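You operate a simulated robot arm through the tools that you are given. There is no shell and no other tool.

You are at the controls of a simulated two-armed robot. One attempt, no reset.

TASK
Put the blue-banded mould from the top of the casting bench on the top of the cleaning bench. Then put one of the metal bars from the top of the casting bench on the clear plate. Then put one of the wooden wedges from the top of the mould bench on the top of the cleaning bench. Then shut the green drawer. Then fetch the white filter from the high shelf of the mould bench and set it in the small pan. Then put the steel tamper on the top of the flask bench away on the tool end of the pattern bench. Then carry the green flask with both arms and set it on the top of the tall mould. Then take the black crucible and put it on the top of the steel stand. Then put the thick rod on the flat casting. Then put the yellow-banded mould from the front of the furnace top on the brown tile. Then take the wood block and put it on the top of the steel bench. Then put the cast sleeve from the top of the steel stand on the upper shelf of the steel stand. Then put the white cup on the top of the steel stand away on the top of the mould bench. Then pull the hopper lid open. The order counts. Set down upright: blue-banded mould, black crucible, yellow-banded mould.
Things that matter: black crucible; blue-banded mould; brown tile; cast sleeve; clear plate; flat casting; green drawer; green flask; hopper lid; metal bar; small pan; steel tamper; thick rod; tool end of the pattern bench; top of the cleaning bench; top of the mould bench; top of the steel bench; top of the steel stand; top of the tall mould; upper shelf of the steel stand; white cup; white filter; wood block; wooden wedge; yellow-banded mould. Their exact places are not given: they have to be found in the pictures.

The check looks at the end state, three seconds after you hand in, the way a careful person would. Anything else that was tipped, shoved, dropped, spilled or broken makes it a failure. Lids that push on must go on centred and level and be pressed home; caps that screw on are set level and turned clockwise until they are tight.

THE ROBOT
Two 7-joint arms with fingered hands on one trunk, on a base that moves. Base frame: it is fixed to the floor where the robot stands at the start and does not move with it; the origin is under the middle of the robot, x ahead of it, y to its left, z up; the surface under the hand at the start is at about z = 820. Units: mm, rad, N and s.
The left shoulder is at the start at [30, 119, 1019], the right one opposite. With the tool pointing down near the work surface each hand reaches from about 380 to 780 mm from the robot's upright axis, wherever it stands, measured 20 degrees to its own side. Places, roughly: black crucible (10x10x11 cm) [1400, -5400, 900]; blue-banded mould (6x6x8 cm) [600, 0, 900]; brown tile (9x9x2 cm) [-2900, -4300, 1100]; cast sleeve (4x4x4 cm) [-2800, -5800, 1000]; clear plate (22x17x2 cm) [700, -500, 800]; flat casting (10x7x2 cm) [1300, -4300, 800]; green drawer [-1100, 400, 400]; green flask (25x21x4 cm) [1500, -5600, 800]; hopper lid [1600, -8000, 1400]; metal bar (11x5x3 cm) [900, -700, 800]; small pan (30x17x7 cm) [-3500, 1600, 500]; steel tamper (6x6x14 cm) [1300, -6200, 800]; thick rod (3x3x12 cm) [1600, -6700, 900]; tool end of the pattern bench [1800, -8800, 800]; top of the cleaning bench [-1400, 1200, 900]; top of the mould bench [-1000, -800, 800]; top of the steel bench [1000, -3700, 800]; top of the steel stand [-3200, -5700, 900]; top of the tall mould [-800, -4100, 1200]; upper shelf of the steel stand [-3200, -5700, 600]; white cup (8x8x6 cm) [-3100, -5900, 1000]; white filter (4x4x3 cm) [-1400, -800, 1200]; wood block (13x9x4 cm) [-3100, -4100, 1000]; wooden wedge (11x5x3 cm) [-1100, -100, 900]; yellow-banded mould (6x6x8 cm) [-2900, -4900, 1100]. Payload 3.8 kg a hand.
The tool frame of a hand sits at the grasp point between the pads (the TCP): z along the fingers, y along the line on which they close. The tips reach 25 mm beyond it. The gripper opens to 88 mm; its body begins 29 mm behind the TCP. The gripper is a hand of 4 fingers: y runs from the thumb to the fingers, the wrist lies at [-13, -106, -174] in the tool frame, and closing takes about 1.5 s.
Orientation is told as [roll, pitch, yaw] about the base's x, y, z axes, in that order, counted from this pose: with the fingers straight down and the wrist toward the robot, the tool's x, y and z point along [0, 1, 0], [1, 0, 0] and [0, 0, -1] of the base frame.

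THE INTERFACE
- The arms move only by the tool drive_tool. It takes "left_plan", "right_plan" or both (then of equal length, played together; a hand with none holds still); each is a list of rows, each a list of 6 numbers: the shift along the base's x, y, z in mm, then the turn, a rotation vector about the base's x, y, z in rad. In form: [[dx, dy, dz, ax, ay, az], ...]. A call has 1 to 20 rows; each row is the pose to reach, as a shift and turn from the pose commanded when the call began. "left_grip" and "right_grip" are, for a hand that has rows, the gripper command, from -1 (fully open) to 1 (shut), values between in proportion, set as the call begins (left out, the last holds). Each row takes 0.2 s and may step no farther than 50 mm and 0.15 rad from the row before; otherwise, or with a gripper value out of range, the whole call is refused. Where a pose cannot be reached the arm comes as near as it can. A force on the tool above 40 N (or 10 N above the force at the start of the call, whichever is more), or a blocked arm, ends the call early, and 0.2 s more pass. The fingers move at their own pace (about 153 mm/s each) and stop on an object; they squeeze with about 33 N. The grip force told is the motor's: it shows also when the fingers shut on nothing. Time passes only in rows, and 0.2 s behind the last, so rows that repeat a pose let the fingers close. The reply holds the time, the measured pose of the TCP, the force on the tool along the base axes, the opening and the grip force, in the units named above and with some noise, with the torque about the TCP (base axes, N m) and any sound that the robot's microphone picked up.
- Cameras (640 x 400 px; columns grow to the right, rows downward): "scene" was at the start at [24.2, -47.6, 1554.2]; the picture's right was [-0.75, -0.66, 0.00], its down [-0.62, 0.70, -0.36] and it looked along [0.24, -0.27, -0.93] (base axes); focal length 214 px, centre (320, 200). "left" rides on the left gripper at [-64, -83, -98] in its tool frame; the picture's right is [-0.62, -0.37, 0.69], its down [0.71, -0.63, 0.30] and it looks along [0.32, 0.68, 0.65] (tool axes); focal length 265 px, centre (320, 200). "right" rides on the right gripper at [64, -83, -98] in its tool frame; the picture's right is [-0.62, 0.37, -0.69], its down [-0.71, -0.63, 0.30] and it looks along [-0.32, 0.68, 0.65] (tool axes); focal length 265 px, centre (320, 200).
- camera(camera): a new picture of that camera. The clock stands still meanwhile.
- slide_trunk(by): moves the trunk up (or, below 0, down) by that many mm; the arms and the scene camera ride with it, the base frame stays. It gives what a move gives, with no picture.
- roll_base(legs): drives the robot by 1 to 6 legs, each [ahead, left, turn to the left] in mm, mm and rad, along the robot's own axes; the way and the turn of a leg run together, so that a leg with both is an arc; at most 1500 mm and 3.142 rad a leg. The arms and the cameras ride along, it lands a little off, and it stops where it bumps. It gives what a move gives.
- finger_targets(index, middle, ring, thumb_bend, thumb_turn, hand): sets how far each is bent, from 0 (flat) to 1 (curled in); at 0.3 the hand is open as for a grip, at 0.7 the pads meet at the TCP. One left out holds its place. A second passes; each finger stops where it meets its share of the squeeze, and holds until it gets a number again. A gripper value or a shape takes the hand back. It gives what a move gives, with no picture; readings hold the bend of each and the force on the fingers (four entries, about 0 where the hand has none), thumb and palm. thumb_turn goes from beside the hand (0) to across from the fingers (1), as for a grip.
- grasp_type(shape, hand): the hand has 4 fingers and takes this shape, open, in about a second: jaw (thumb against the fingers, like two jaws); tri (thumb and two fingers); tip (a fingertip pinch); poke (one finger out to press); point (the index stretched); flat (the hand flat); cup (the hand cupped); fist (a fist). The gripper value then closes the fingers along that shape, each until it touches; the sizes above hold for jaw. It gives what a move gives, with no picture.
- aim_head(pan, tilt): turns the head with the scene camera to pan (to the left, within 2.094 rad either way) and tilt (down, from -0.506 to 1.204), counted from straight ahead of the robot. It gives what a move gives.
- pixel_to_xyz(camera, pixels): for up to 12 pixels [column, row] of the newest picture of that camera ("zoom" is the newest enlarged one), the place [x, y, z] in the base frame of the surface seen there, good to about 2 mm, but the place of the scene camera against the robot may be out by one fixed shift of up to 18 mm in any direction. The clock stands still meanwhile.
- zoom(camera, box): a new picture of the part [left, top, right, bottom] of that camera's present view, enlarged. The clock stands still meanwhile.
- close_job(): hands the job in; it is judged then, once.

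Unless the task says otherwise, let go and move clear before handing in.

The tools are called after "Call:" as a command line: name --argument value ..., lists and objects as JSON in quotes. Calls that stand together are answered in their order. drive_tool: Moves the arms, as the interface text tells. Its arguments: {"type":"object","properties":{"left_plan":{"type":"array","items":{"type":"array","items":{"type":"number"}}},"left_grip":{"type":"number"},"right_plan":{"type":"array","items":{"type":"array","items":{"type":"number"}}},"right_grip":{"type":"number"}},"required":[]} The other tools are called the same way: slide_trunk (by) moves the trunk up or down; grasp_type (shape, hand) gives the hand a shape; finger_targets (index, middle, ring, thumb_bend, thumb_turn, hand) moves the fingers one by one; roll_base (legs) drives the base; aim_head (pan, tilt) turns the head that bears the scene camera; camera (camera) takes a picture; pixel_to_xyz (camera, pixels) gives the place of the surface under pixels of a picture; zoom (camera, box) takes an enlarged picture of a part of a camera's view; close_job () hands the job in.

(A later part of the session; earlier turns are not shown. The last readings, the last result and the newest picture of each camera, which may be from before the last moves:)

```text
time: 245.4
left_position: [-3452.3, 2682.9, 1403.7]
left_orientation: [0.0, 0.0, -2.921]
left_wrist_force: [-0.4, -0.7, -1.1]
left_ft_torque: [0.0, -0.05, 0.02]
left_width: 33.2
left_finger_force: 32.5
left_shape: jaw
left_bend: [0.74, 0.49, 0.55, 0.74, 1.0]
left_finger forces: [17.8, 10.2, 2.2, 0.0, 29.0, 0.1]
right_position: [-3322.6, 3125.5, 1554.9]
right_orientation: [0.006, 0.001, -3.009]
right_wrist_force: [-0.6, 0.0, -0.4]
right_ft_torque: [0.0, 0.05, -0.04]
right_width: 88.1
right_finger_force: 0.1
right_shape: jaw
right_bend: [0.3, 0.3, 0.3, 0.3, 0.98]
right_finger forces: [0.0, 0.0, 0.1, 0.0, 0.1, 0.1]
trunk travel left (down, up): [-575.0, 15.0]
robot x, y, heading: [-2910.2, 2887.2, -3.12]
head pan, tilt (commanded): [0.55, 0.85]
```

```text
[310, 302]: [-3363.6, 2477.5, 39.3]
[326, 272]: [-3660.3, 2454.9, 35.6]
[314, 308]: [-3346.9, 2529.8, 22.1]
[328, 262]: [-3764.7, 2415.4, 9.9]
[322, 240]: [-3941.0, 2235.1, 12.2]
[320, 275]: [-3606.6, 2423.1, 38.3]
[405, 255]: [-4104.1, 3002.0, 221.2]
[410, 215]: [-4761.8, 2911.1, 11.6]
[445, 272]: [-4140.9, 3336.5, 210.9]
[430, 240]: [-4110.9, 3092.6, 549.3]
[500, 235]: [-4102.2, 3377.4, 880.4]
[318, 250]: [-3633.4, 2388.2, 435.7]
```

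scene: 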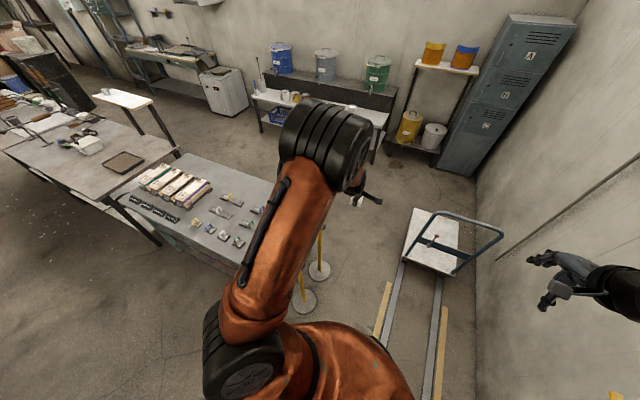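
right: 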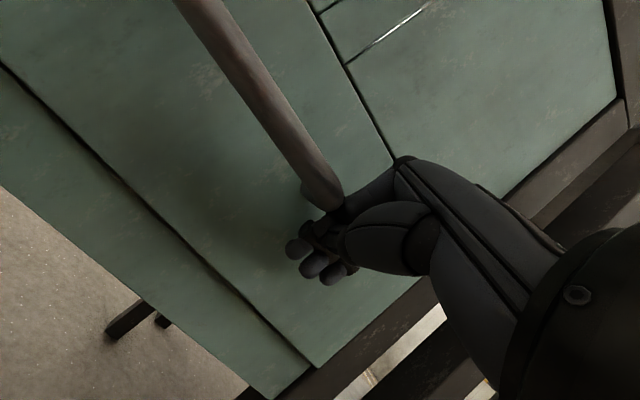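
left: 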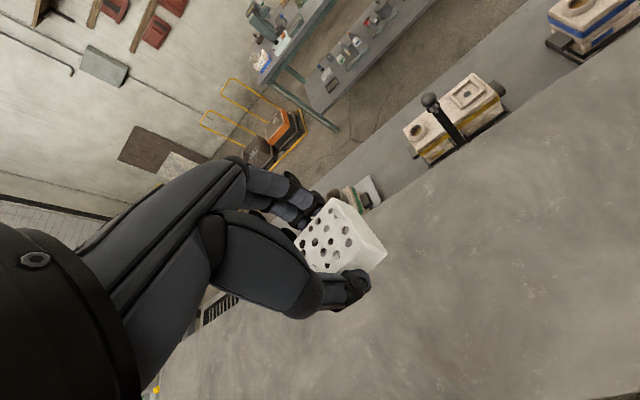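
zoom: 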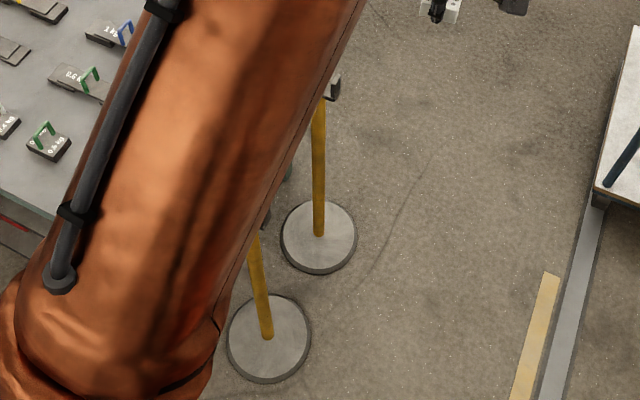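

Call:
pixel_to_xyz --camera "zoom" --pixels '[[286, 240], [353, 237], [310, 205], [318, 268], [319, 225], [332, 90], [232, 345], [306, 335], [272, 300], [265, 378], [265, 320], [600, 190]]'

```text
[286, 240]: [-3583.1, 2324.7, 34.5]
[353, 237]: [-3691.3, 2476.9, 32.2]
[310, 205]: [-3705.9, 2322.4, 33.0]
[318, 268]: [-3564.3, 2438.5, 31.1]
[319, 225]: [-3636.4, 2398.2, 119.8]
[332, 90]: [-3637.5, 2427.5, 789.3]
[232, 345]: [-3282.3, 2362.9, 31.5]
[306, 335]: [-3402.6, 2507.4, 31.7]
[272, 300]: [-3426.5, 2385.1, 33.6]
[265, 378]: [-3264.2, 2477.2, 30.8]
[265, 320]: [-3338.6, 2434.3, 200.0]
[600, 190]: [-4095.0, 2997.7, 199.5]
```

Both stands stand upright at their places (A ≈(-3637,2401), B ≈(-3344,2433), disc radius ≈93). I'll thread between stand A and the trolley (corner ≈(-4095,2998)) in short, checked legs.

Call:
roll_base --legs '[[690, -15, -0.02]]'

```text
time: 249.1
left_position: [-4127.7, 2698.3, 1405.3]
left_orientation: [-0.001, 0.002, -2.938]
left_wrist_force: [-0.1, -0.6, -0.2]
left_ft_torque: [0.0, 0.06, -0.01]
left_width: 33.6
left_finger_force: 33.2
left_shape: jaw
left_bend: [0.74, 0.49, 0.55, 0.74, 1.0]
left_finger forces: [17.8, 10.2, 2.2, 0.0, 29.1, 0.1]
right_position: [-3989.5, 3139.3, 1554.7]
right_orientation: [0.006, -0.001, -3.026]
right_wrist_force: [-0.2, -0.8, 0.2]
right_ft_torque: [0.01, 0.03, 0.0]
right_width: 87.8
right_finger_force: 0.0
right_shape: jaw
right_bend: [0.3, 0.3, 0.3, 0.3, 0.98]
right_finger forces: [0.0, 0.0, 0.0, 0.0, 0.1, 0.0]
trunk travel left (down, up): [-575.0, 15.0]
robot x, y, heading: [-3581.1, 2896.6, -3.135]
head pan, tilt (commanded): [0.55, 0.85]
```

Call:
roll_base --legs '[[312, 157, -0.006]]'

```text
time: 251.4
left_position: [-4446.0, 2546.0, 1405.2]
left_orientation: [0.001, -0.001, -2.947]
left_wrist_force: [0.6, -0.7, -0.2]
left_ft_torque: [-0.01, 0.02, 0.01]
left_width: 33.4
left_finger_force: 32.5
left_shape: jaw
left_bend: [0.74, 0.49, 0.55, 0.74, 1.0]
left_finger forces: [17.8, 10.2, 2.2, 0.1, 29.0, 0.1]
right_position: [-4301.7, 2986.1, 1554.6]
right_orientation: [0.005, -0.001, -3.035]
right_wrist_force: [0.9, 0.2, 0.9]
right_ft_torque: [-0.03, 0.02, -0.02]
right_width: 87.5
right_finger_force: 0.0
right_shape: jaw
right_bend: [0.3, 0.3, 0.3, 0.3, 0.98]
right_finger forces: [0.0, 0.1, 0.0, 0.1, 0.0, 0.0]
trunk travel left (down, up): [-575.0, 15.0]
robot x, y, heading: [-3897.2, 2735.1, 3.137]
head pan, tilt (commanded): [0.55, 0.85]
```

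Right on the planned waypoint. Continuing to (-4035,2620), then (-4250,2250).

Call:
roll_base --legs '[[138, 115, 0], [215, 370, 0]]'

Call:
aim_head --pan 1.5 --tilt 0.8

Call:
camera --camera "scene"

```text
time: 255.1
left_position: [-4801.2, 2067.1, 1404.9]
left_orientation: [0.002, 0.0, -2.952]
left_wrist_force: [-0.1, 0.4, 0.2]
left_ft_torque: [0.02, -0.02, 0.0]
left_width: 33.5
left_finger_force: 32.5
left_shape: jaw
left_bend: [0.74, 0.49, 0.55, 0.74, 1.0]
left_finger forces: [17.8, 10.2, 2.1, 0.1, 29.0, 0.1]
right_position: [-4658.0, 2505.5, 1554.5]
right_orientation: [0.005, 0.0, -3.04]
right_wrist_force: [0.1, -0.2, -0.4]
right_ft_torque: [-0.01, -0.01, 0.01]
right_width: 87.8
right_finger_force: 0.1
right_shape: jaw
right_bend: [0.3, 0.3, 0.3, 0.3, 0.98]
right_finger forces: [0.0, 0.0, 0.1, 0.0, 0.0, 0.0]
trunk travel left (down, up): [-575.0, 15.0]
robot x, y, heading: [-4252.1, 2254.9, 3.134]
head pan, tilt (commanded): [0.55, 0.85]
```

```text
time: 256.4
left_position: [-4802.1, 2066.6, 1404.1]
left_orientation: [0.0, -0.001, -2.951]
left_wrist_force: [-0.8, 0.3, -0.4]
left_ft_torque: [0.0, -0.01, -0.02]
left_width: 33.5
left_finger_force: 32.9
left_shape: jaw
left_bend: [0.74, 0.49, 0.55, 0.74, 1.0]
left_finger forces: [17.8, 10.1, 2.2, 0.0, 29.0, 0.0]
right_position: [-4657.8, 2506.2, 1554.7]
right_orientation: [0.004, 0.001, -3.04]
right_wrist_force: [0.8, 0.6, 0.0]
right_ft_torque: [0.01, -0.01, 0.02]
right_width: 87.6
right_finger_force: 0.1
right_shape: jaw
right_bend: [0.3, 0.3, 0.3, 0.3, 0.98]
right_finger forces: [0.0, 0.0, 0.1, 0.0, 0.1, 0.0]
trunk travel left (down, up): [-575.0, 15.0]
robot x, y, heading: [-4255.8, 2257.7, 3.135]
head pan, tilt (commanded): [1.499, 0.799]
```

```text
taken
```

scene: 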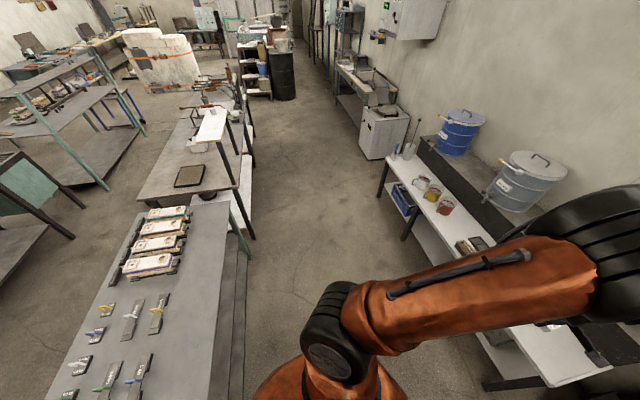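

The rear aisle is clear. Moving to y≈1600 and turning to face the bench's back.

Call:
roll_base --legs '[[50, 650, 0], [0, 0, -1.51], [0, 0, -1.515]]'

Call:
slide_trunk --by -400

Call:
aim_head --pan 0.0 --tilt 0.85

Call:
camera --camera "scene"

```text
time: 267.5
left_position: [-3774.4, 1832.4, 1403.8]
left_orientation: [0.001, 0.001, 0.251]
left_wrist_force: [0.2, -0.5, 0.0]
left_ft_torque: [-0.03, 0.01, -0.02]
left_width: 33.0
left_finger_force: 32.7
left_shape: jaw
left_bend: [0.74, 0.49, 0.55, 0.74, 1.0]
left_finger forces: [17.7, 9.9, 2.2, 0.0, 28.5, 0.0]
right_position: [-3891.3, 1387.3, 1554.5]
right_orientation: [0.004, 0.0, 0.163]
right_wrist_force: [-0.4, -0.2, 0.5]
right_ft_torque: [-0.01, -0.03, 0.0]
right_width: 87.5
right_finger_force: 0.0
right_shape: jaw
right_bend: [0.3, 0.3, 0.3, 0.3, 0.98]
right_finger forces: [0.1, 0.0, 0.1, 0.0, 0.0, 0.1]
trunk travel left (down, up): [-575.0, 15.0]
robot x, y, heading: [-4312.9, 1612.2, 0.053]
head pan, tilt (commanded): [1.499, 0.799]
```

```text
time: 271.3
left_position: [-3773.5, 1833.3, 1003.5]
left_orientation: [0.001, 0.0, 0.25]
left_wrist_force: [0.9, 0.5, -0.1]
left_ft_torque: [-0.01, 0.0, 0.01]
left_width: 32.9
left_finger_force: 32.9
left_shape: jaw
left_bend: [0.74, 0.49, 0.55, 0.74, 1.0]
left_finger forces: [17.7, 9.9, 2.2, 0.1, 28.4, 0.0]
right_position: [-3891.7, 1386.5, 1154.0]
right_orientation: [0.005, 0.002, 0.162]
right_wrist_force: [0.3, 0.1, 0.3]
right_ft_torque: [-0.02, 0.01, -0.01]
right_width: 87.8
right_finger_force: 0.0
right_shape: jaw
right_bend: [0.3, 0.3, 0.3, 0.3, 0.98]
right_finger forces: [0.0, 0.1, 0.0, 0.0, 0.0, 0.0]
trunk travel left (down, up): [-175.0, 415.0]
robot x, y, heading: [-4309.4, 1611.2, 0.049]
head pan, tilt (commanded): [1.499, 0.799]
```

```text
time: 272.9
left_position: [-3773.8, 1833.5, 1003.9]
left_orientation: [0.0, 0.001, 0.251]
left_wrist_force: [-0.8, -0.7, 0.3]
left_ft_torque: [-0.03, 0.01, 0.0]
left_width: 33.1
left_finger_force: 33.2
left_shape: jaw
left_bend: [0.74, 0.49, 0.55, 0.74, 1.0]
left_finger forces: [17.7, 9.8, 2.1, 0.0, 28.4, 0.0]
right_position: [-3892.4, 1387.4, 1153.6]
right_orientation: [0.006, 0.003, 0.163]
right_wrist_force: [-1.1, 0.2, 0.4]
right_ft_torque: [0.02, 0.0, -0.03]
right_width: 87.9
right_finger_force: 0.1
right_shape: jaw
right_bend: [0.3, 0.3, 0.3, 0.3, 0.98]
right_finger forces: [0.1, 0.0, 0.0, 0.0, 0.0, 0.0]
trunk travel left (down, up): [-175.0, 415.0]
robot x, y, heading: [-4311.6, 1611.2, 0.052]
head pan, tilt (commanded): [0.0, 0.85]
```

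```text
taken
```

scene: 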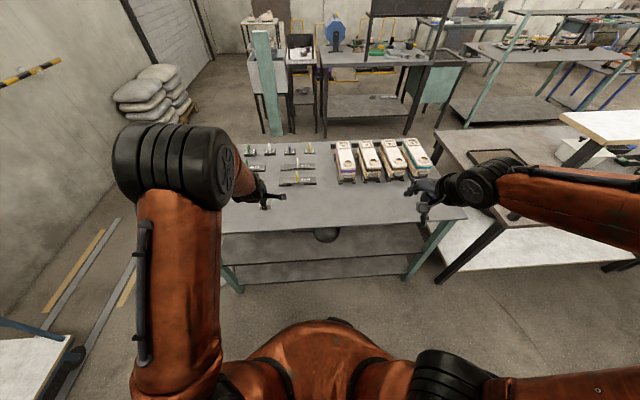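

The pan shows at (327,235) under the bench top. Retracting the left hand and lowering the trunk to see into the shelf.

Call:
drive_tool --left_plan '[[-40, 10, 0, 0, 0, 0], [-80, 20, 0, 0, 0, 0], [-115, 30, 0, 0, 0, 0]]'

Call:
slide_trunk --by -175

Call:
aim_head --pan 0.0 --tilt 0.8

Call:
camera --camera "scene"

Call:
zoom --camera "scene" --box '[230, 170, 430, 300]'

```text
time: 273.7
left_position: [-3889.8, 1863.3, 1005.1]
left_orientation: [0.0, -0.001, 0.248]
left_wrist_force: [-0.7, 0.2, 0.5]
left_ft_torque: [-0.02, 0.02, 0.0]
left_width: 33.3
left_finger_force: 33.5
left_shape: jaw
left_bend: [0.74, 0.49, 0.55, 0.74, 1.0]
left_finger forces: [17.7, 9.9, 2.1, 0.0, 28.4, 0.0]
right_position: [-3893.2, 1386.8, 1154.0]
right_orientation: [0.005, 0.0, 0.163]
right_wrist_force: [-0.1, -0.1, -0.1]
right_ft_torque: [-0.01, 0.02, 0.02]
right_width: 88.0
right_finger_force: 0.1
right_shape: jaw
right_bend: [0.3, 0.3, 0.3, 0.3, 0.98]
right_finger forces: [0.1, 0.1, 0.0, 0.0, 0.0, 0.1]
trunk travel left (down, up): [-175.0, 415.0]
robot x, y, heading: [-4308.2, 1610.9, 0.048]
head pan, tilt (commanded): [0.0, 0.85]
```

```text
time: 275.7
left_position: [-3889.1, 1863.6, 830.6]
left_orientation: [0.001, 0.002, 0.25]
left_wrist_force: [-0.5, -0.2, 0.2]
left_ft_torque: [0.0, 0.0, -0.01]
left_width: 33.3
left_finger_force: 32.8
left_shape: jaw
left_bend: [0.74, 0.49, 0.55, 0.74, 1.0]
left_finger forces: [17.7, 10.0, 2.1, 0.1, 28.3, 0.1]
right_position: [-3891.1, 1386.5, 978.9]
right_orientation: [0.004, 0.003, 0.161]
right_wrist_force: [-0.5, -0.5, 0.1]
right_ft_torque: [0.0, -0.01, -0.02]
right_width: 87.9
right_finger_force: 0.1
right_shape: jaw
right_bend: [0.3, 0.3, 0.3, 0.3, 0.98]
right_finger forces: [0.0, 0.0, 0.1, 0.1, 0.0, 0.0]
trunk travel left (down, up): [0.0, 590.0]
robot x, y, heading: [-4312.0, 1612.0, 0.05]
head pan, tilt (commanded): [0.0, 0.85]
```

```text
time: 276.3
left_position: [-3889.3, 1863.7, 829.8]
left_orientation: [-0.001, 0.0, 0.249]
left_wrist_force: [0.8, 0.1, -0.1]
left_ft_torque: [0.03, 0.0, 0.0]
left_width: 33.0
left_finger_force: 33.0
left_shape: jaw
left_bend: [0.74, 0.49, 0.55, 0.74, 1.0]
left_finger forces: [17.8, 9.8, 2.1, 0.0, 28.4, 0.1]
right_position: [-3890.2, 1387.2, 979.9]
right_orientation: [0.007, 0.003, 0.163]
right_wrist_force: [0.2, 0.7, -0.3]
right_ft_torque: [-0.01, 0.0, 0.0]
right_width: 87.8
right_finger_force: 0.1
right_shape: jaw
right_bend: [0.3, 0.3, 0.3, 0.3, 0.98]
right_finger forces: [0.0, 0.1, 0.1, 0.0, 0.1, 0.1]
trunk travel left (down, up): [0.0, 590.0]
robot x, y, heading: [-4311.0, 1608.2, 0.047]
head pan, tilt (commanded): [0.0, 0.799]
```

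```text
taken
```

scene: 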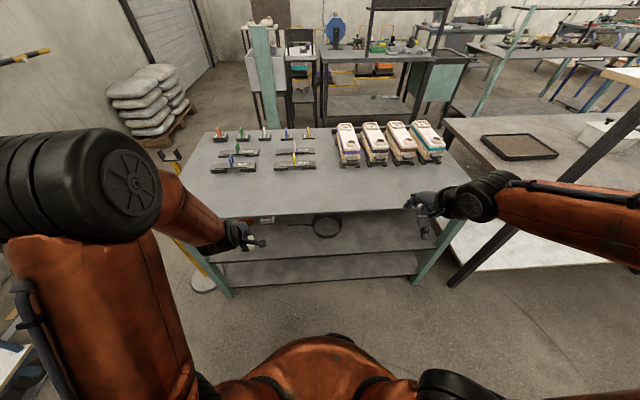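

```text
3.08 times, centred on (330, 235) of scene
```

zoom: 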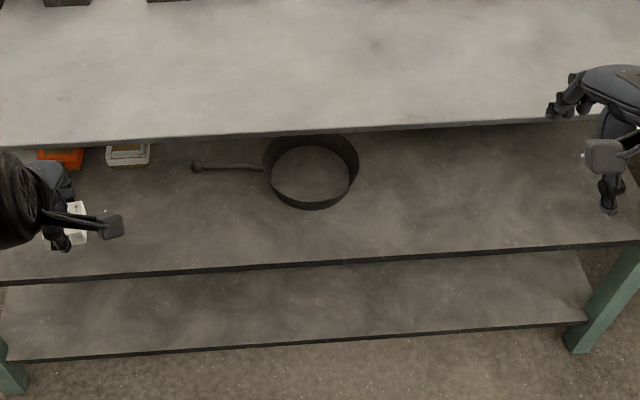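

The pan is at zoom (310,175) with its handle to the left. Measuring the pan, shelf edge and bench-top edge.

Call:
pixel_to_xyz --camera "zoom" --pixels '[[312, 180], [310, 207], [310, 190], [267, 165], [357, 165], [312, 150], [312, 262], [312, 134], [200, 168], [255, 168], [312, 235], [330, 140]]'

```text
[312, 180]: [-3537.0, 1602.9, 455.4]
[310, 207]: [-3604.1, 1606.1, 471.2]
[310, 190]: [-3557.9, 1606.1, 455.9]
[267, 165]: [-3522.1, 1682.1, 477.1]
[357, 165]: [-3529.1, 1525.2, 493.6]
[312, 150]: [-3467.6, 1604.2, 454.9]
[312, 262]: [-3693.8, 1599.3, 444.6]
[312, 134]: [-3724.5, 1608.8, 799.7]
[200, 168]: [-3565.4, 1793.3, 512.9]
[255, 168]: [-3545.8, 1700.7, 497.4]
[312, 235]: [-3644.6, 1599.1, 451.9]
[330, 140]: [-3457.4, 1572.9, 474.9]
```

The pan's centre is ≈(-3525,1603), inner bottom z≈444 and rim ≈494 (arm frame), 200 mm inside the bench-top edge. I'll lower the left hand outside the bench, pitch fingers forward by 0.4, then insert under the top.

Call:
drive_tool --left_plan '[[0, -10, -40, 0, -0.05, 0], [0, -20, -80, 0, -0.1, 0], [0, -30, -120, 0, -0.16, 0], [0, -40, -160, 0, -0.22, 0], [0, -50, -200, 0, -0.28, 0], [0, -60, -240, 0, -0.34, 0], [0, -64, -270, 0, -0.4, 0]]'

Call:
camera --camera "left"

Call:
camera --camera "scene"

```text
time: 277.9
left_position: [-3889.0, 1797.2, 558.7]
left_orientation: [-0.104, -0.388, 0.271]
left_wrist_force: [-0.8, -0.1, -0.2]
left_ft_torque: [0.01, 0.01, 0.0]
left_width: 33.1
left_finger_force: 33.3
left_shape: jaw
left_bend: [0.74, 0.49, 0.55, 0.74, 1.0]
left_finger forces: [17.7, 10.0, 1.7, 0.0, 28.3, 0.1]
right_position: [-3891.3, 1387.3, 979.7]
right_orientation: [0.004, 0.003, 0.161]
right_wrist_force: [0.2, 0.0, 0.2]
right_ft_torque: [0.01, -0.02, 0.03]
right_width: 87.7
right_finger_force: 0.1
right_shape: jaw
right_bend: [0.3, 0.3, 0.3, 0.3, 0.98]
right_finger forces: [0.0, 0.0, 0.1, 0.1, 0.0, 0.0]
trunk travel left (down, up): [0.0, 590.0]
robot x, y, heading: [-4309.3, 1609.1, 0.047]
head pan, tilt (commanded): [0.0, 0.799]
```

```text
taken
```

left: 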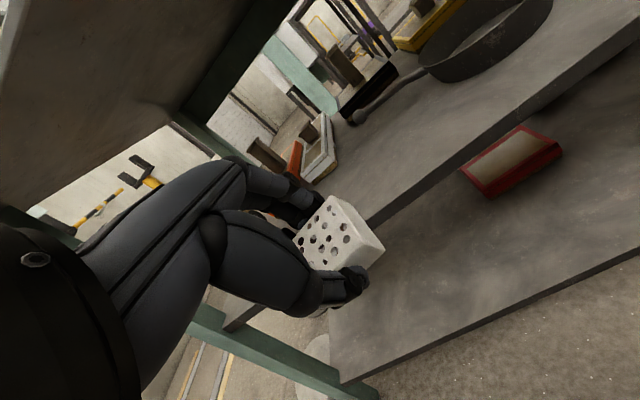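

```text
taken
```

scene: 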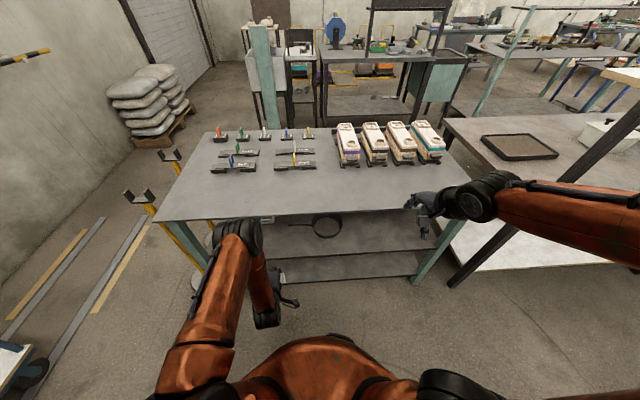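

The left camera now looks under the bench: pan at (490,40), apron at (235,55). Measuring these in the arm frame.

Call:
pixel_to_xyz --camera "left" --pixels '[[430, 60], [548, 5], [490, 25], [480, 75], [355, 117], [400, 90], [450, 110], [240, 60], [100, 60], [180, 115], [500, 130], [540, 20]]'

Call:
pixel_to_xyz --camera "scene" --pixels '[[300, 215], [270, 219], [245, 230], [262, 318], [290, 300], [350, 214]]'

```text
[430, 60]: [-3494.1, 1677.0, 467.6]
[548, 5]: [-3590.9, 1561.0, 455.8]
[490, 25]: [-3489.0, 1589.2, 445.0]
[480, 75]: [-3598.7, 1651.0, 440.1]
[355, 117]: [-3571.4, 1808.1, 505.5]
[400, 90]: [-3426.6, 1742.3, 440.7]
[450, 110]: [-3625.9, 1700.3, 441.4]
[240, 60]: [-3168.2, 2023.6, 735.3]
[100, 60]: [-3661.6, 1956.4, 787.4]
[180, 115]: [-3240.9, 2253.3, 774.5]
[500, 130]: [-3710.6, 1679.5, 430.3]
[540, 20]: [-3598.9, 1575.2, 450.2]
```

```text
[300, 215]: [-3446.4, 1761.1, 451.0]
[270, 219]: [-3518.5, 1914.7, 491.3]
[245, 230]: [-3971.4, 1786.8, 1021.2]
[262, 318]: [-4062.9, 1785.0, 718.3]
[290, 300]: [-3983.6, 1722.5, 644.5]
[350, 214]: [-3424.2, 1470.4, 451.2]
```

Bench underside is z≈787 and pan centre ≈(-3520,1600), R≈81 in the arm frame. Moving the base so the hand enters below the bench top.

Call:
roll_base --legs '[[181, -206, 0]]'

Call:
camera --camera "left"

```text
time: 279.8
left_position: [-3696.5, 1601.8, 559.3]
left_orientation: [-0.103, -0.387, 0.273]
left_wrist_force: [0.3, -0.4, -0.6]
left_ft_torque: [0.02, 0.03, 0.03]
left_width: 33.2
left_finger_force: 33.0
left_shape: jaw
left_bend: [0.74, 0.49, 0.55, 0.74, 1.0]
left_finger forces: [17.7, 10.0, 1.7, 0.0, 28.4, 0.1]
right_position: [-3698.2, 1190.7, 978.2]
right_orientation: [0.005, 0.001, 0.166]
right_wrist_force: [-1.0, 0.2, 0.1]
right_ft_torque: [-0.05, -0.02, -0.02]
right_width: 87.9
right_finger_force: 0.0
right_shape: jaw
right_bend: [0.3, 0.3, 0.3, 0.3, 0.98]
right_finger forces: [0.0, 0.1, 0.1, 0.0, 0.0, 0.0]
trunk travel left (down, up): [0.0, 590.0]
robot x, y, heading: [-4120.3, 1416.1, 0.054]
head pan, tilt (commanded): [0.0, 0.799]
```

```text
taken
```

left: 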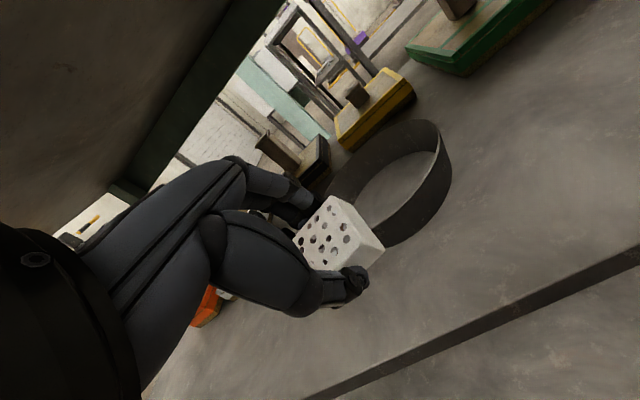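

Measuring the pan rim precisely from here.

Call:
pixel_to_xyz --camera "left" --pixels '[[437, 130], [446, 165], [395, 210], [400, 160], [340, 160], [440, 195], [380, 185], [400, 130], [425, 122], [390, 240]]'

```text
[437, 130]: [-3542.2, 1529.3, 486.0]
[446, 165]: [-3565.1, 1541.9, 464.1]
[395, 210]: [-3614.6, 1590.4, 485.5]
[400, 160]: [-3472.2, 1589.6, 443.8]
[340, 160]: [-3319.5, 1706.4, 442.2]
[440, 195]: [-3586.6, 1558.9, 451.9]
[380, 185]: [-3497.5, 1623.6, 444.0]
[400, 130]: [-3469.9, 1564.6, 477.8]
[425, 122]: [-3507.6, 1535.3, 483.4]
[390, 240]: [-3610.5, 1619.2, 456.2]
```

Pan centre ≈(-3529,1610) with rim ≈z 490. Moving the hand forward above the near rim and checking again.

Call:
drive_tool --left_plan '[[40, 2, 0, 0, 0, 0], [80, 4, 0, 0, 0, 0], [120, 6, 0, 0, 0, 0]]'

Call:
camera --camera "left"

Call:
camera --camera "scene"

```text
time: 280.8
left_position: [-3612.3, 1603.1, 547.6]
left_orientation: [-0.099, -0.342, 0.266]
left_wrist_force: [0.8, 0.5, -0.1]
left_ft_torque: [0.02, -0.03, 0.0]
left_width: 33.1
left_finger_force: 32.9
left_shape: jaw
left_bend: [0.74, 0.49, 0.56, 0.74, 1.0]
left_finger forces: [17.9, 10.0, 1.7, 0.1, 28.7, 0.0]
right_position: [-3711.6, 1192.8, 984.9]
right_orientation: [0.006, -0.008, 0.175]
right_wrist_force: [-0.6, -0.1, 0.1]
right_ft_torque: [0.02, 0.02, 0.01]
right_width: 88.0
right_finger_force: 0.0
right_shape: jaw
right_bend: [0.3, 0.3, 0.3, 0.3, 0.98]
right_finger forces: [0.0, 0.0, 0.1, 0.0, 0.0, 0.0]
trunk travel left (down, up): [0.0, 590.0]
robot x, y, heading: [-4122.4, 1411.9, 0.066]
head pan, tilt (commanded): [0.0, 0.799]
stopped in row 3 (left hand): the arm was blocked; the commanded pose is now the measured one
```

```text
taken
```

left: 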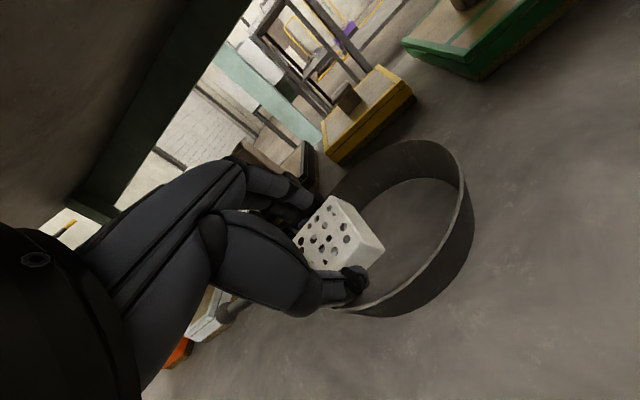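

```text
taken
```

scene: 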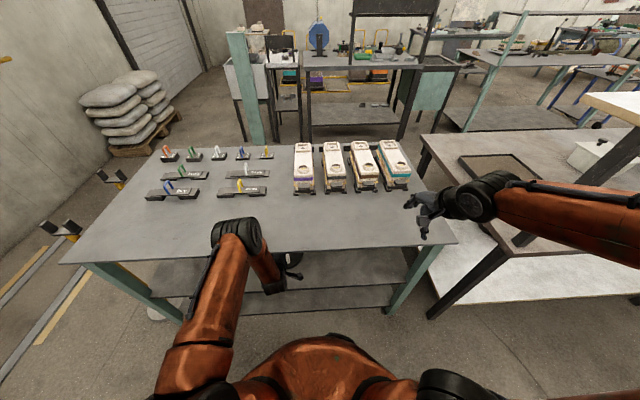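

The forearm/elbow pressed on the bench-top edge and blocked. I need a flatter forearm: back the base off ~170 mm and then stretch the arm in.

Call:
roll_base --legs '[[-170, 0, 0]]'

Call:
camera --camera "scene"

```text
time: 282.3
left_position: [-3773.0, 1594.3, 541.3]
left_orientation: [-0.1, -0.338, 0.269]
left_wrist_force: [-0.3, 0.7, -0.1]
left_ft_torque: [-0.02, 0.03, -0.02]
left_width: 33.3
left_finger_force: 33.5
left_shape: jaw
left_bend: [0.74, 0.49, 0.56, 0.74, 1.0]
left_finger forces: [18.0, 10.0, 1.8, 0.0, 28.7, 0.1]
right_position: [-3873.9, 1184.5, 978.2]
right_orientation: [0.005, 0.0, 0.174]
right_wrist_force: [-0.1, -0.5, 0.9]
right_ft_torque: [0.01, -0.01, -0.02]
right_width: 87.8
right_finger_force: 0.1
right_shape: jaw
right_bend: [0.3, 0.3, 0.3, 0.3, 0.98]
right_finger forces: [0.1, 0.1, 0.1, 0.1, 0.0, 0.1]
trunk travel left (down, up): [0.0, 590.0]
robot x, y, heading: [-4293.8, 1405.2, 0.062]
head pan, tilt (commanded): [0.0, 0.799]
```

```text
taken
```

scene: 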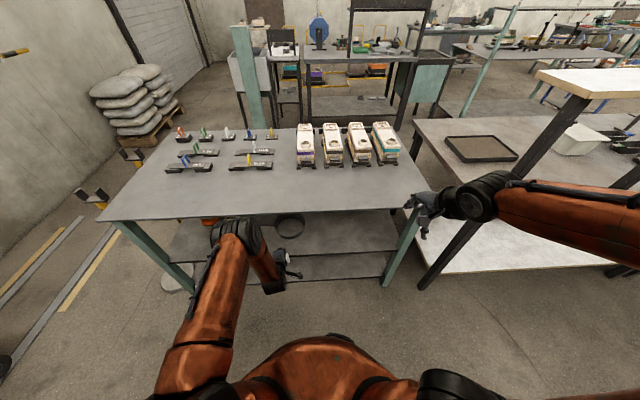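

Call:
pixel_to_xyz --camera "scene" --pixels '[[102, 216], [412, 206], [290, 226], [300, 213], [240, 225], [225, 235], [272, 280]]'

Call:
camera --camera "left"

```text
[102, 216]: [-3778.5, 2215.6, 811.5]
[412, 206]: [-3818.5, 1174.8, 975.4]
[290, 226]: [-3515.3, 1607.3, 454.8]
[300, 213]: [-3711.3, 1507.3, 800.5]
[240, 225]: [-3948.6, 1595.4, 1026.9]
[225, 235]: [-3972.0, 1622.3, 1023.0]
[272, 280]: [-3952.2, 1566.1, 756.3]
```

```text
taken
```

left: 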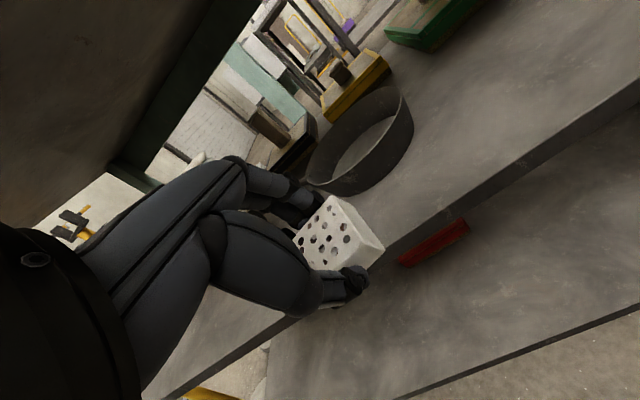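

The bench has not moved (edge still consistent). Now extending the arm forward gradually from the farther stance.

Call:
drive_tool --left_plan '[[30, 2, 3, 0, -0.03, 0], [60, 4, 6, 0, -0.06, 0], [90, 6, 9, 0, -0.08, 0], [120, 8, 10, 0, -0.1, 0]]'

Call:
camera --camera "scene"

Call:
pixel_to_xyz --camera "scene" --pixels '[[240, 225], [250, 235], [225, 235], [272, 270]]'

```text
time: 283.3
left_position: [-3650.5, 1602.4, 549.8]
left_orientation: [-0.128, -0.435, 0.281]
left_wrist_force: [-0.1, 0.5, -0.2]
left_ft_torque: [0.01, 0.03, 0.0]
left_width: 33.3
left_finger_force: 33.1
left_shape: jaw
left_bend: [0.74, 0.49, 0.56, 0.74, 1.0]
left_finger forces: [17.9, 10.0, 1.7, 0.0, 28.8, 0.1]
right_position: [-3872.5, 1185.0, 980.3]
right_orientation: [0.006, 0.003, 0.173]
right_wrist_force: [-0.4, 0.4, 0.3]
right_ft_torque: [-0.03, 0.0, 0.01]
right_width: 88.0
right_finger_force: 0.1
right_shape: jaw
right_bend: [0.3, 0.3, 0.3, 0.3, 0.98]
right_finger forces: [0.0, 0.0, 0.0, 0.1, 0.1, 0.0]
trunk travel left (down, up): [0.0, 590.0]
robot x, y, heading: [-4293.3, 1404.0, 0.062]
head pan, tilt (commanded): [0.0, 0.799]
```

```text
taken
```

scene: 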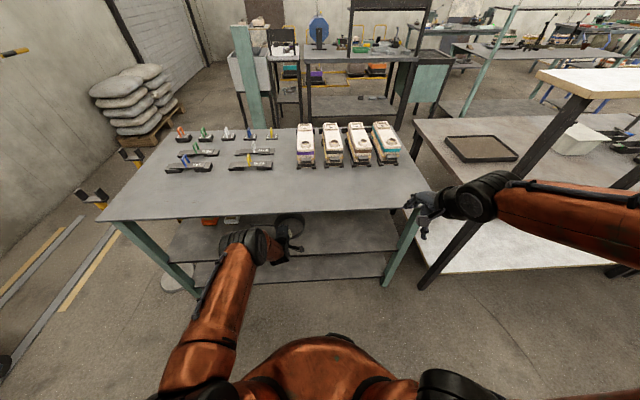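

```text
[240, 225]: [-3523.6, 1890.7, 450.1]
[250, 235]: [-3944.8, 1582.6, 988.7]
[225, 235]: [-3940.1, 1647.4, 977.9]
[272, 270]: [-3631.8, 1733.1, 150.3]
```

Elbow stays outside at z≈960 and will drop as the arm stretches. Continuing inward above the pan at z≈550.

Call:
drive_tool --left_plan '[[30, 1, 0, 0, -0.03, 0], [60, 2, 0, 0, -0.06, 0], [90, 4, 0, 0, -0.09, 0], [118, 6, 0, 0, -0.11, 0]]'

Call:
camera --camera "left"

Call:
camera --camera "scene"

```text
time: 284.3
left_position: [-3573.9, 1601.8, 571.7]
left_orientation: [-0.158, -0.527, 0.291]
left_wrist_force: [-0.4, -1.1, -0.9]
left_ft_torque: [-0.02, -0.03, 0.0]
left_width: 33.0
left_finger_force: 33.1
left_shape: jaw
left_bend: [0.74, 0.49, 0.56, 0.74, 1.0]
left_finger forces: [17.8, 9.8, 1.7, 0.0, 28.5, 0.1]
left hand out of reach, approached as far as the arm can: row 3, 4
right_position: [-3871.0, 1185.0, 978.8]
right_orientation: [0.005, 0.002, 0.172]
right_wrist_force: [0.1, -0.3, 0.0]
right_ft_torque: [0.03, 0.0, 0.01]
right_width: 88.0
right_finger_force: 0.0
right_shape: jaw
right_bend: [0.3, 0.3, 0.3, 0.3, 0.98]
right_finger forces: [0.0, 0.1, 0.1, 0.0, 0.0, 0.0]
trunk travel left (down, up): [0.0, 590.0]
robot x, y, heading: [-4295.4, 1404.4, 0.06]
head pan, tilt (commanded): [0.0, 0.799]
```

```text
taken
```

left: 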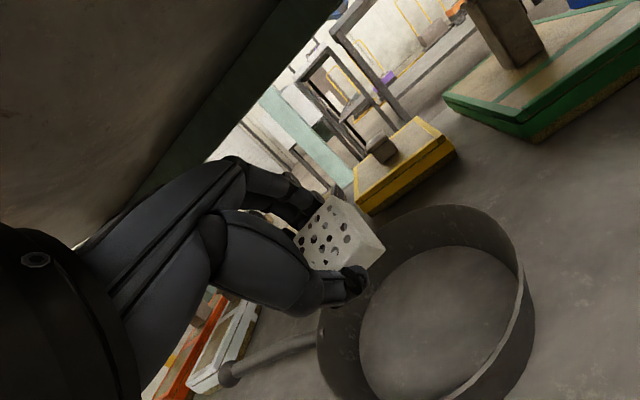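

```text
taken
```

scene: 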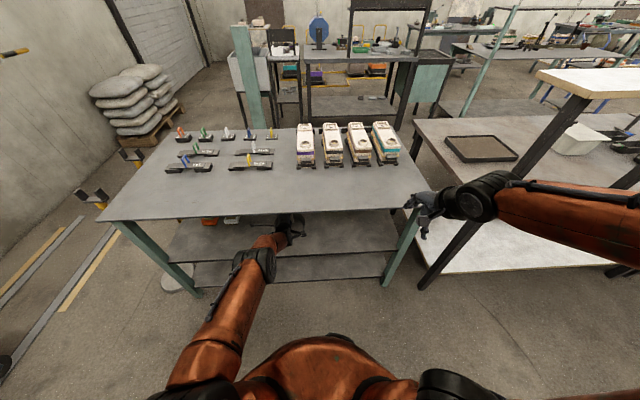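

The arm is stretched to its limit at x≈-3574; forearm is now flat below the bench edge. Advancing the base a little brings the filter over the pan.

Call:
roll_base --legs '[[60, 0, 0]]'

Call:
camera --camera "left"

Call:
pixel_to_xyz --camera "left" --pixels '[[480, 300], [520, 250], [440, 330], [500, 380], [400, 300], [420, 250], [540, 330], [470, 240]]'

```text
time: 285.3
left_position: [-3511.2, 1605.8, 571.7]
left_orientation: [-0.16, -0.529, 0.293]
left_wrist_force: [0.5, 0.9, -0.2]
left_ft_torque: [0.02, -0.02, 0.01]
left_width: 33.4
left_finger_force: 32.8
left_shape: jaw
left_bend: [0.74, 0.49, 0.56, 0.74, 1.0]
left_finger forces: [17.8, 9.9, 1.7, 0.1, 28.4, 0.1]
right_position: [-3809.4, 1189.0, 979.0]
right_orientation: [0.005, 0.004, 0.174]
right_wrist_force: [0.6, 0.3, 0.5]
right_ft_torque: [0.01, 0.02, 0.0]
right_width: 87.7
right_finger_force: 0.0
right_shape: jaw
right_bend: [0.3, 0.3, 0.3, 0.3, 0.98]
right_finger forces: [0.0, 0.2, 0.0, 0.0, 0.1, 0.0]
trunk travel left (down, up): [0.0, 590.0]
robot x, y, heading: [-4229.3, 1408.7, 0.063]
head pan, tilt (commanded): [0.0, 0.799]
```

```text
taken
```

left: 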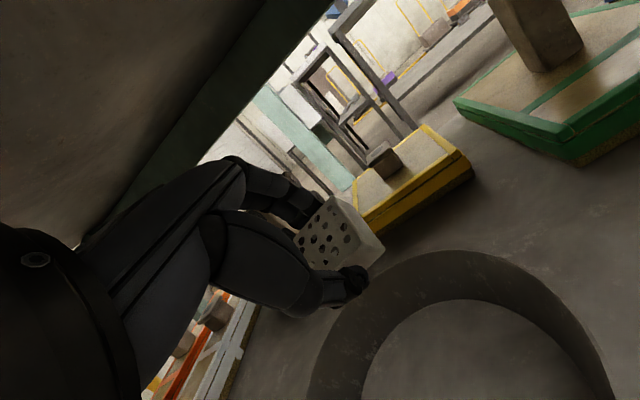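

```text
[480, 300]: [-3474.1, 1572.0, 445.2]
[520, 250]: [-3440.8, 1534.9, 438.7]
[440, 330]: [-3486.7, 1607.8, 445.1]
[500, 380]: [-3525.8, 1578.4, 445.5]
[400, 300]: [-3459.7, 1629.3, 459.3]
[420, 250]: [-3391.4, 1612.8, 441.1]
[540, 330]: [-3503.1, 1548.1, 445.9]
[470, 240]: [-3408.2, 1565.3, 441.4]
```

The filter is over the pan (TCP 18 mm beyond its centre). Checking where the commanded pose stands with a zero shift before lowering.

Call:
drive_tool --left_plan '[[-10, 0, 0, 0, 0, 0]]'

```text
time: 285.7
left_position: [-3521.1, 1605.9, 571.6]
left_orientation: [-0.159, -0.531, 0.294]
left_wrist_force: [0.2, -0.6, 0.1]
left_ft_torque: [0.02, 0.0, 0.0]
left_width: 33.2
left_finger_force: 32.6
left_shape: jaw
left_bend: [0.74, 0.49, 0.56, 0.74, 1.0]
left_finger forces: [17.9, 9.9, 1.8, 0.0, 28.5, 0.0]
right_position: [-3812.0, 1187.7, 979.1]
right_orientation: [0.006, 0.0, 0.173]
right_wrist_force: [-0.6, -0.4, -0.1]
right_ft_torque: [0.0, 0.04, -0.01]
right_width: 87.7
right_finger_force: 0.0
right_shape: jaw
right_bend: [0.3, 0.3, 0.3, 0.3, 0.98]
right_finger forces: [0.0, 0.0, 0.0, 0.0, 0.0, 0.1]
trunk travel left (down, up): [0.0, 590.0]
robot x, y, heading: [-4235.1, 1406.2, 0.06]
head pan, tilt (commanded): [0.0, 0.799]
```

Commanded pose equals measured. Lowering in stages.

Call:
drive_tool --left_plan '[[0, 1, -15, 0, 0, 0], [0, 2, -30, 0, 0, 0], [0, 3, -42, 0, 0, 0]]'

Call:
camera --camera "left"

Call:
zoom --camera "scene" --box '[220, 190, 360, 290]'

```text
time: 286.5
left_position: [-3521.5, 1607.2, 542.1]
left_orientation: [-0.158, -0.53, 0.294]
left_wrist_force: [0.6, -0.4, 0.1]
left_ft_torque: [-0.01, 0.0, -0.02]
left_width: 32.9
left_finger_force: 33.3
left_shape: jaw
left_bend: [0.74, 0.49, 0.56, 0.74, 1.0]
left_finger forces: [17.8, 9.8, 1.6, 0.0, 28.4, 0.0]
left hand out of reach, approached as far as the arm can: row 3
right_position: [-3810.5, 1187.6, 978.2]
right_orientation: [0.007, 0.002, 0.172]
right_wrist_force: [0.2, 0.2, -0.6]
right_ft_torque: [-0.02, -0.03, 0.01]
right_width: 87.5
right_finger_force: 0.1
right_shape: jaw
right_bend: [0.3, 0.3, 0.3, 0.3, 0.98]
right_finger forces: [0.0, 0.0, 0.0, 0.0, 0.0, 0.0]
trunk travel left (down, up): [0.0, 590.0]
robot x, y, heading: [-4233.1, 1407.3, 0.061]
head pan, tilt (commanded): [0.0, 0.799]
```

```text
taken
```

left: 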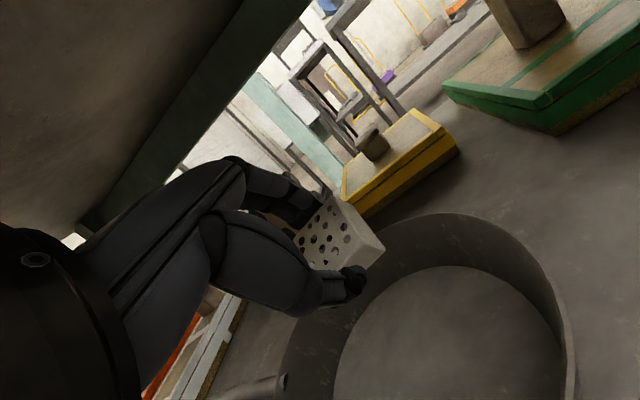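

```text
4.00 times, centred on (290, 240) of scene
```

zoom: 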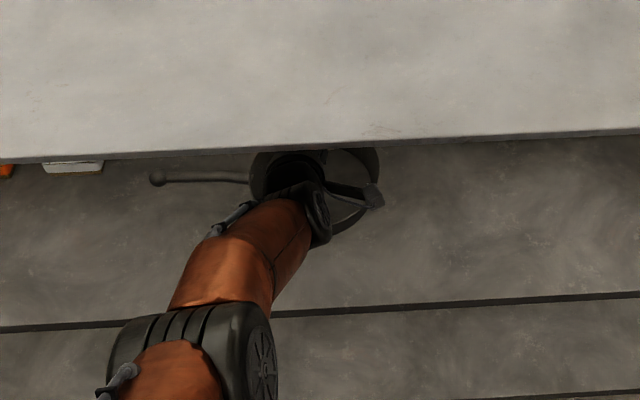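

Reach limit again; advancing the base 30 mm, then pulling the hand back the same amount while lowering.

Call:
roll_base --legs '[[30, 0, 0]]'

Call:
drive_tool --left_plan '[[-15, 0, 0, 0, 0, 0], [-30, 0, 0, 0, 0, 0], [-30, 0, -12, 0, 0, 0], [-30, 0, -24, 0, 0, 0]]'

Call:
camera --camera "left"

```text
time: 287.3
left_position: [-3490.5, 1609.4, 542.4]
left_orientation: [-0.16, -0.529, 0.293]
left_wrist_force: [0.0, -0.9, 0.1]
left_ft_torque: [-0.01, 0.02, -0.01]
left_width: 32.8
left_finger_force: 33.1
left_shape: jaw
left_bend: [0.74, 0.49, 0.56, 0.74, 1.0]
left_finger forces: [17.7, 9.9, 1.5, 0.1, 28.4, 0.0]
right_position: [-3778.6, 1190.2, 978.0]
right_orientation: [0.006, 0.003, 0.175]
right_wrist_force: [-0.1, -0.6, -0.1]
right_ft_torque: [0.0, 0.02, 0.01]
right_width: 87.7
right_finger_force: 0.0
right_shape: jaw
right_bend: [0.3, 0.3, 0.3, 0.3, 0.98]
right_finger forces: [0.0, 0.0, 0.0, 0.0, 0.0, 0.0]
trunk travel left (down, up): [0.0, 590.0]
robot x, y, heading: [-4202.0, 1410.4, 0.058]
head pan, tilt (commanded): [0.0, 0.799]
```

```text
time: 288.3
left_position: [-3520.8, 1610.1, 517.9]
left_orientation: [-0.16, -0.53, 0.293]
left_wrist_force: [0.4, -1.5, 0.1]
left_ft_torque: [0.0, 0.01, 0.01]
left_width: 33.1
left_finger_force: 33.3
left_shape: jaw
left_bend: [0.74, 0.49, 0.56, 0.74, 1.0]
left_finger forces: [17.7, 9.9, 1.7, 0.1, 28.4, 0.0]
right_position: [-3780.0, 1190.7, 980.3]
right_orientation: [0.004, 0.002, 0.174]
right_wrist_force: [-0.7, 0.2, -0.1]
right_ft_torque: [0.0, -0.05, 0.02]
right_width: 87.7
right_finger_force: 0.1
right_shape: jaw
right_bend: [0.3, 0.3, 0.3, 0.3, 0.98]
right_finger forces: [0.1, 0.0, 0.1, 0.0, 0.1, 0.0]
trunk travel left (down, up): [0.0, 590.0]
robot x, y, heading: [-4200.7, 1412.6, 0.061]
head pan, tilt (commanded): [0.0, 0.799]
```

```text
taken
```

left: 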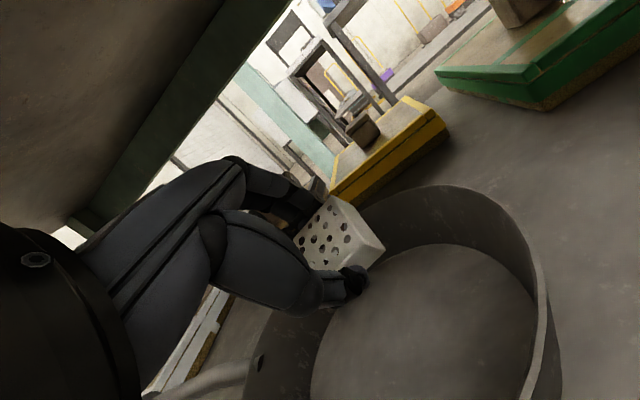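

Checking where the point directly below the filter (≈(408,306)) falls within the pan.

Call:
pixel_to_xyz --camera "left" --pixels '[[408, 306], [440, 248], [530, 290], [345, 340], [320, 390], [545, 310], [430, 200], [500, 225], [520, 390], [385, 265]]'

```text
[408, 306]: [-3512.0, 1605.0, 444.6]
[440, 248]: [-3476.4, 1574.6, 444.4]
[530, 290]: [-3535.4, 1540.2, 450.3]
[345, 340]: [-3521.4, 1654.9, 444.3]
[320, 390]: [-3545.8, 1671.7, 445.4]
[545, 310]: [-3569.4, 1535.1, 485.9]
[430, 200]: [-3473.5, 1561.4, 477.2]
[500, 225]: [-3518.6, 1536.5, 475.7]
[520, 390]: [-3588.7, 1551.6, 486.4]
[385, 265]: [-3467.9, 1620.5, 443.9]
```

Pan floor centre is (-3533,1606), and the filter is nearly over it. Lowering a further 25 mm.

Call:
drive_tool --left_plan '[[-2, -1, -8, 0, 0, 0], [-4, -2, -16, 0, 0, 0], [-5, -2, -24, 0, 0, 0]]'

Call:
camera --camera "left"

```text
time: 289.1
left_position: [-3528.4, 1608.0, 496.3]
left_orientation: [-0.161, -0.531, 0.293]
left_wrist_force: [0.0, -0.7, -0.5]
left_ft_torque: [-0.01, 0.01, -0.01]
left_width: 33.1
left_finger_force: 33.0
left_shape: jaw
left_bend: [0.74, 0.49, 0.56, 0.74, 1.0]
left_finger forces: [17.7, 9.8, 1.6, 0.0, 28.3, 0.1]
right_position: [-3781.6, 1189.7, 978.4]
right_orientation: [0.005, 0.003, 0.175]
right_wrist_force: [-0.2, -0.6, 0.4]
right_ft_torque: [-0.01, 0.02, -0.02]
right_width: 87.7
right_finger_force: 0.1
right_shape: jaw
right_bend: [0.3, 0.3, 0.3, 0.3, 0.98]
right_finger forces: [0.0, 0.0, 0.1, 0.1, 0.0, 0.0]
trunk travel left (down, up): [0.0, 590.0]
robot x, y, heading: [-4205.7, 1408.7, 0.062]
head pan, tilt (commanded): [0.0, 0.799]
```

```text
taken
```

left: 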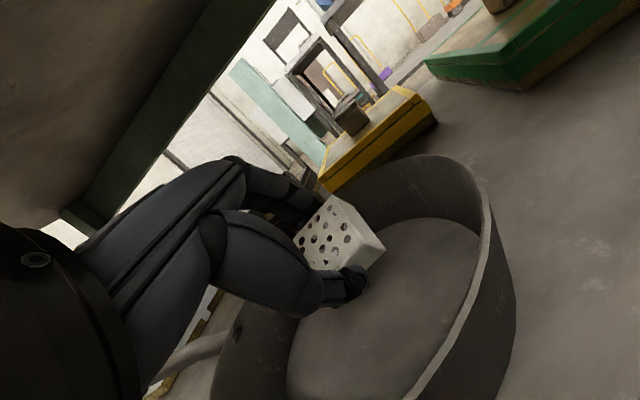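

Call:
drive_tool --left_plan '[[0, 0, -4, 0, 0, 0], [0, 0, -8, 0, 0, 0]]'

```text
time: 289.7
left_position: [-3528.2, 1606.8, 495.6]
left_orientation: [-0.161, -0.529, 0.297]
left_wrist_force: [-0.4, 0.0, -0.8]
left_ft_torque: [0.01, 0.02, -0.02]
left_width: 33.1
left_finger_force: 33.6
left_shape: jaw
left_bend: [0.74, 0.49, 0.56, 0.74, 1.0]
left_finger forces: [17.6, 9.9, 1.6, 0.1, 28.2, 0.1]
left hand out of reach, approached as far as the arm can: row 1, 2
right_position: [-3779.8, 1190.8, 979.0]
right_orientation: [0.005, 0.002, 0.174]
right_wrist_force: [0.5, -0.4, 0.9]
right_ft_torque: [0.02, 0.0, 0.02]
right_width: 87.8
right_finger_force: 0.1
right_shape: jaw
right_bend: [0.3, 0.3, 0.3, 0.3, 0.98]
right_finger forces: [0.0, 0.1, 0.0, 0.0, 0.0, 0.1]
trunk travel left (down, up): [0.0, 590.0]
robot x, y, heading: [-4204.0, 1409.6, 0.057]
head pan, tilt (commanded): [0.0, 0.799]
```

At the reach limit; one more base nudge of 20 mm lets me get lower.

Call:
roll_base --legs '[[20, 0, 0]]'

Call:
drive_tool --left_plan '[[-10, 0, 0, 0, 0, 0], [-20, 0, 0, 0, 0, 0], [-20, 0, -5, 0, 0, 0], [-20, 0, -9, 0, 0, 0]]'

Call:
camera --camera "left"

```text
time: 290.5
left_position: [-3508.0, 1608.7, 494.6]
left_orientation: [-0.16, -0.528, 0.293]
left_wrist_force: [-0.2, 0.1, 0.0]
left_ft_torque: [-0.02, 0.01, 0.0]
left_width: 33.3
left_finger_force: 33.2
left_shape: jaw
left_bend: [0.74, 0.49, 0.56, 0.74, 1.0]
left_finger forces: [17.7, 9.8, 1.6, 0.1, 28.3, 0.0]
right_position: [-3760.6, 1190.7, 978.7]
right_orientation: [0.006, 0.001, 0.174]
right_wrist_force: [-1.3, 0.2, 0.6]
right_ft_torque: [-0.01, 0.02, -0.04]
right_width: 87.8
right_finger_force: 0.1
right_shape: jaw
right_bend: [0.3, 0.3, 0.3, 0.3, 0.98]
right_finger forces: [0.0, 0.0, 0.0, 0.0, 0.0, 0.0]
trunk travel left (down, up): [0.0, 590.0]
robot x, y, heading: [-4183.7, 1410.0, 0.065]
head pan, tilt (commanded): [0.0, 0.799]
```

```text
time: 291.5
left_position: [-3528.2, 1609.5, 487.5]
left_orientation: [-0.159, -0.531, 0.293]
left_wrist_force: [-0.3, -0.1, 0.3]
left_ft_torque: [0.02, -0.01, -0.02]
left_width: 33.0
left_finger_force: 33.0
left_shape: jaw
left_bend: [0.74, 0.49, 0.56, 0.74, 1.0]
left_finger forces: [17.7, 9.7, 1.7, 0.1, 28.3, 0.0]
right_position: [-3760.8, 1191.0, 978.7]
right_orientation: [0.005, 0.003, 0.174]
right_wrist_force: [0.9, -0.2, 0.1]
right_ft_torque: [0.02, 0.0, 0.01]
right_width: 87.9
right_finger_force: 0.0
right_shape: jaw
right_bend: [0.3, 0.3, 0.3, 0.3, 0.98]
right_finger forces: [0.1, 0.0, 0.0, 0.0, 0.1, 0.1]
trunk travel left (down, up): [0.0, 590.0]
robot x, y, heading: [-4181.7, 1412.2, 0.063]
head pan, tilt (commanded): [0.0, 0.799]
```

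```text
taken
```

left: 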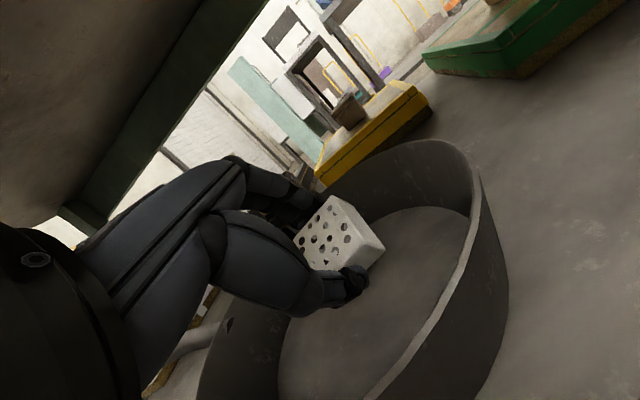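

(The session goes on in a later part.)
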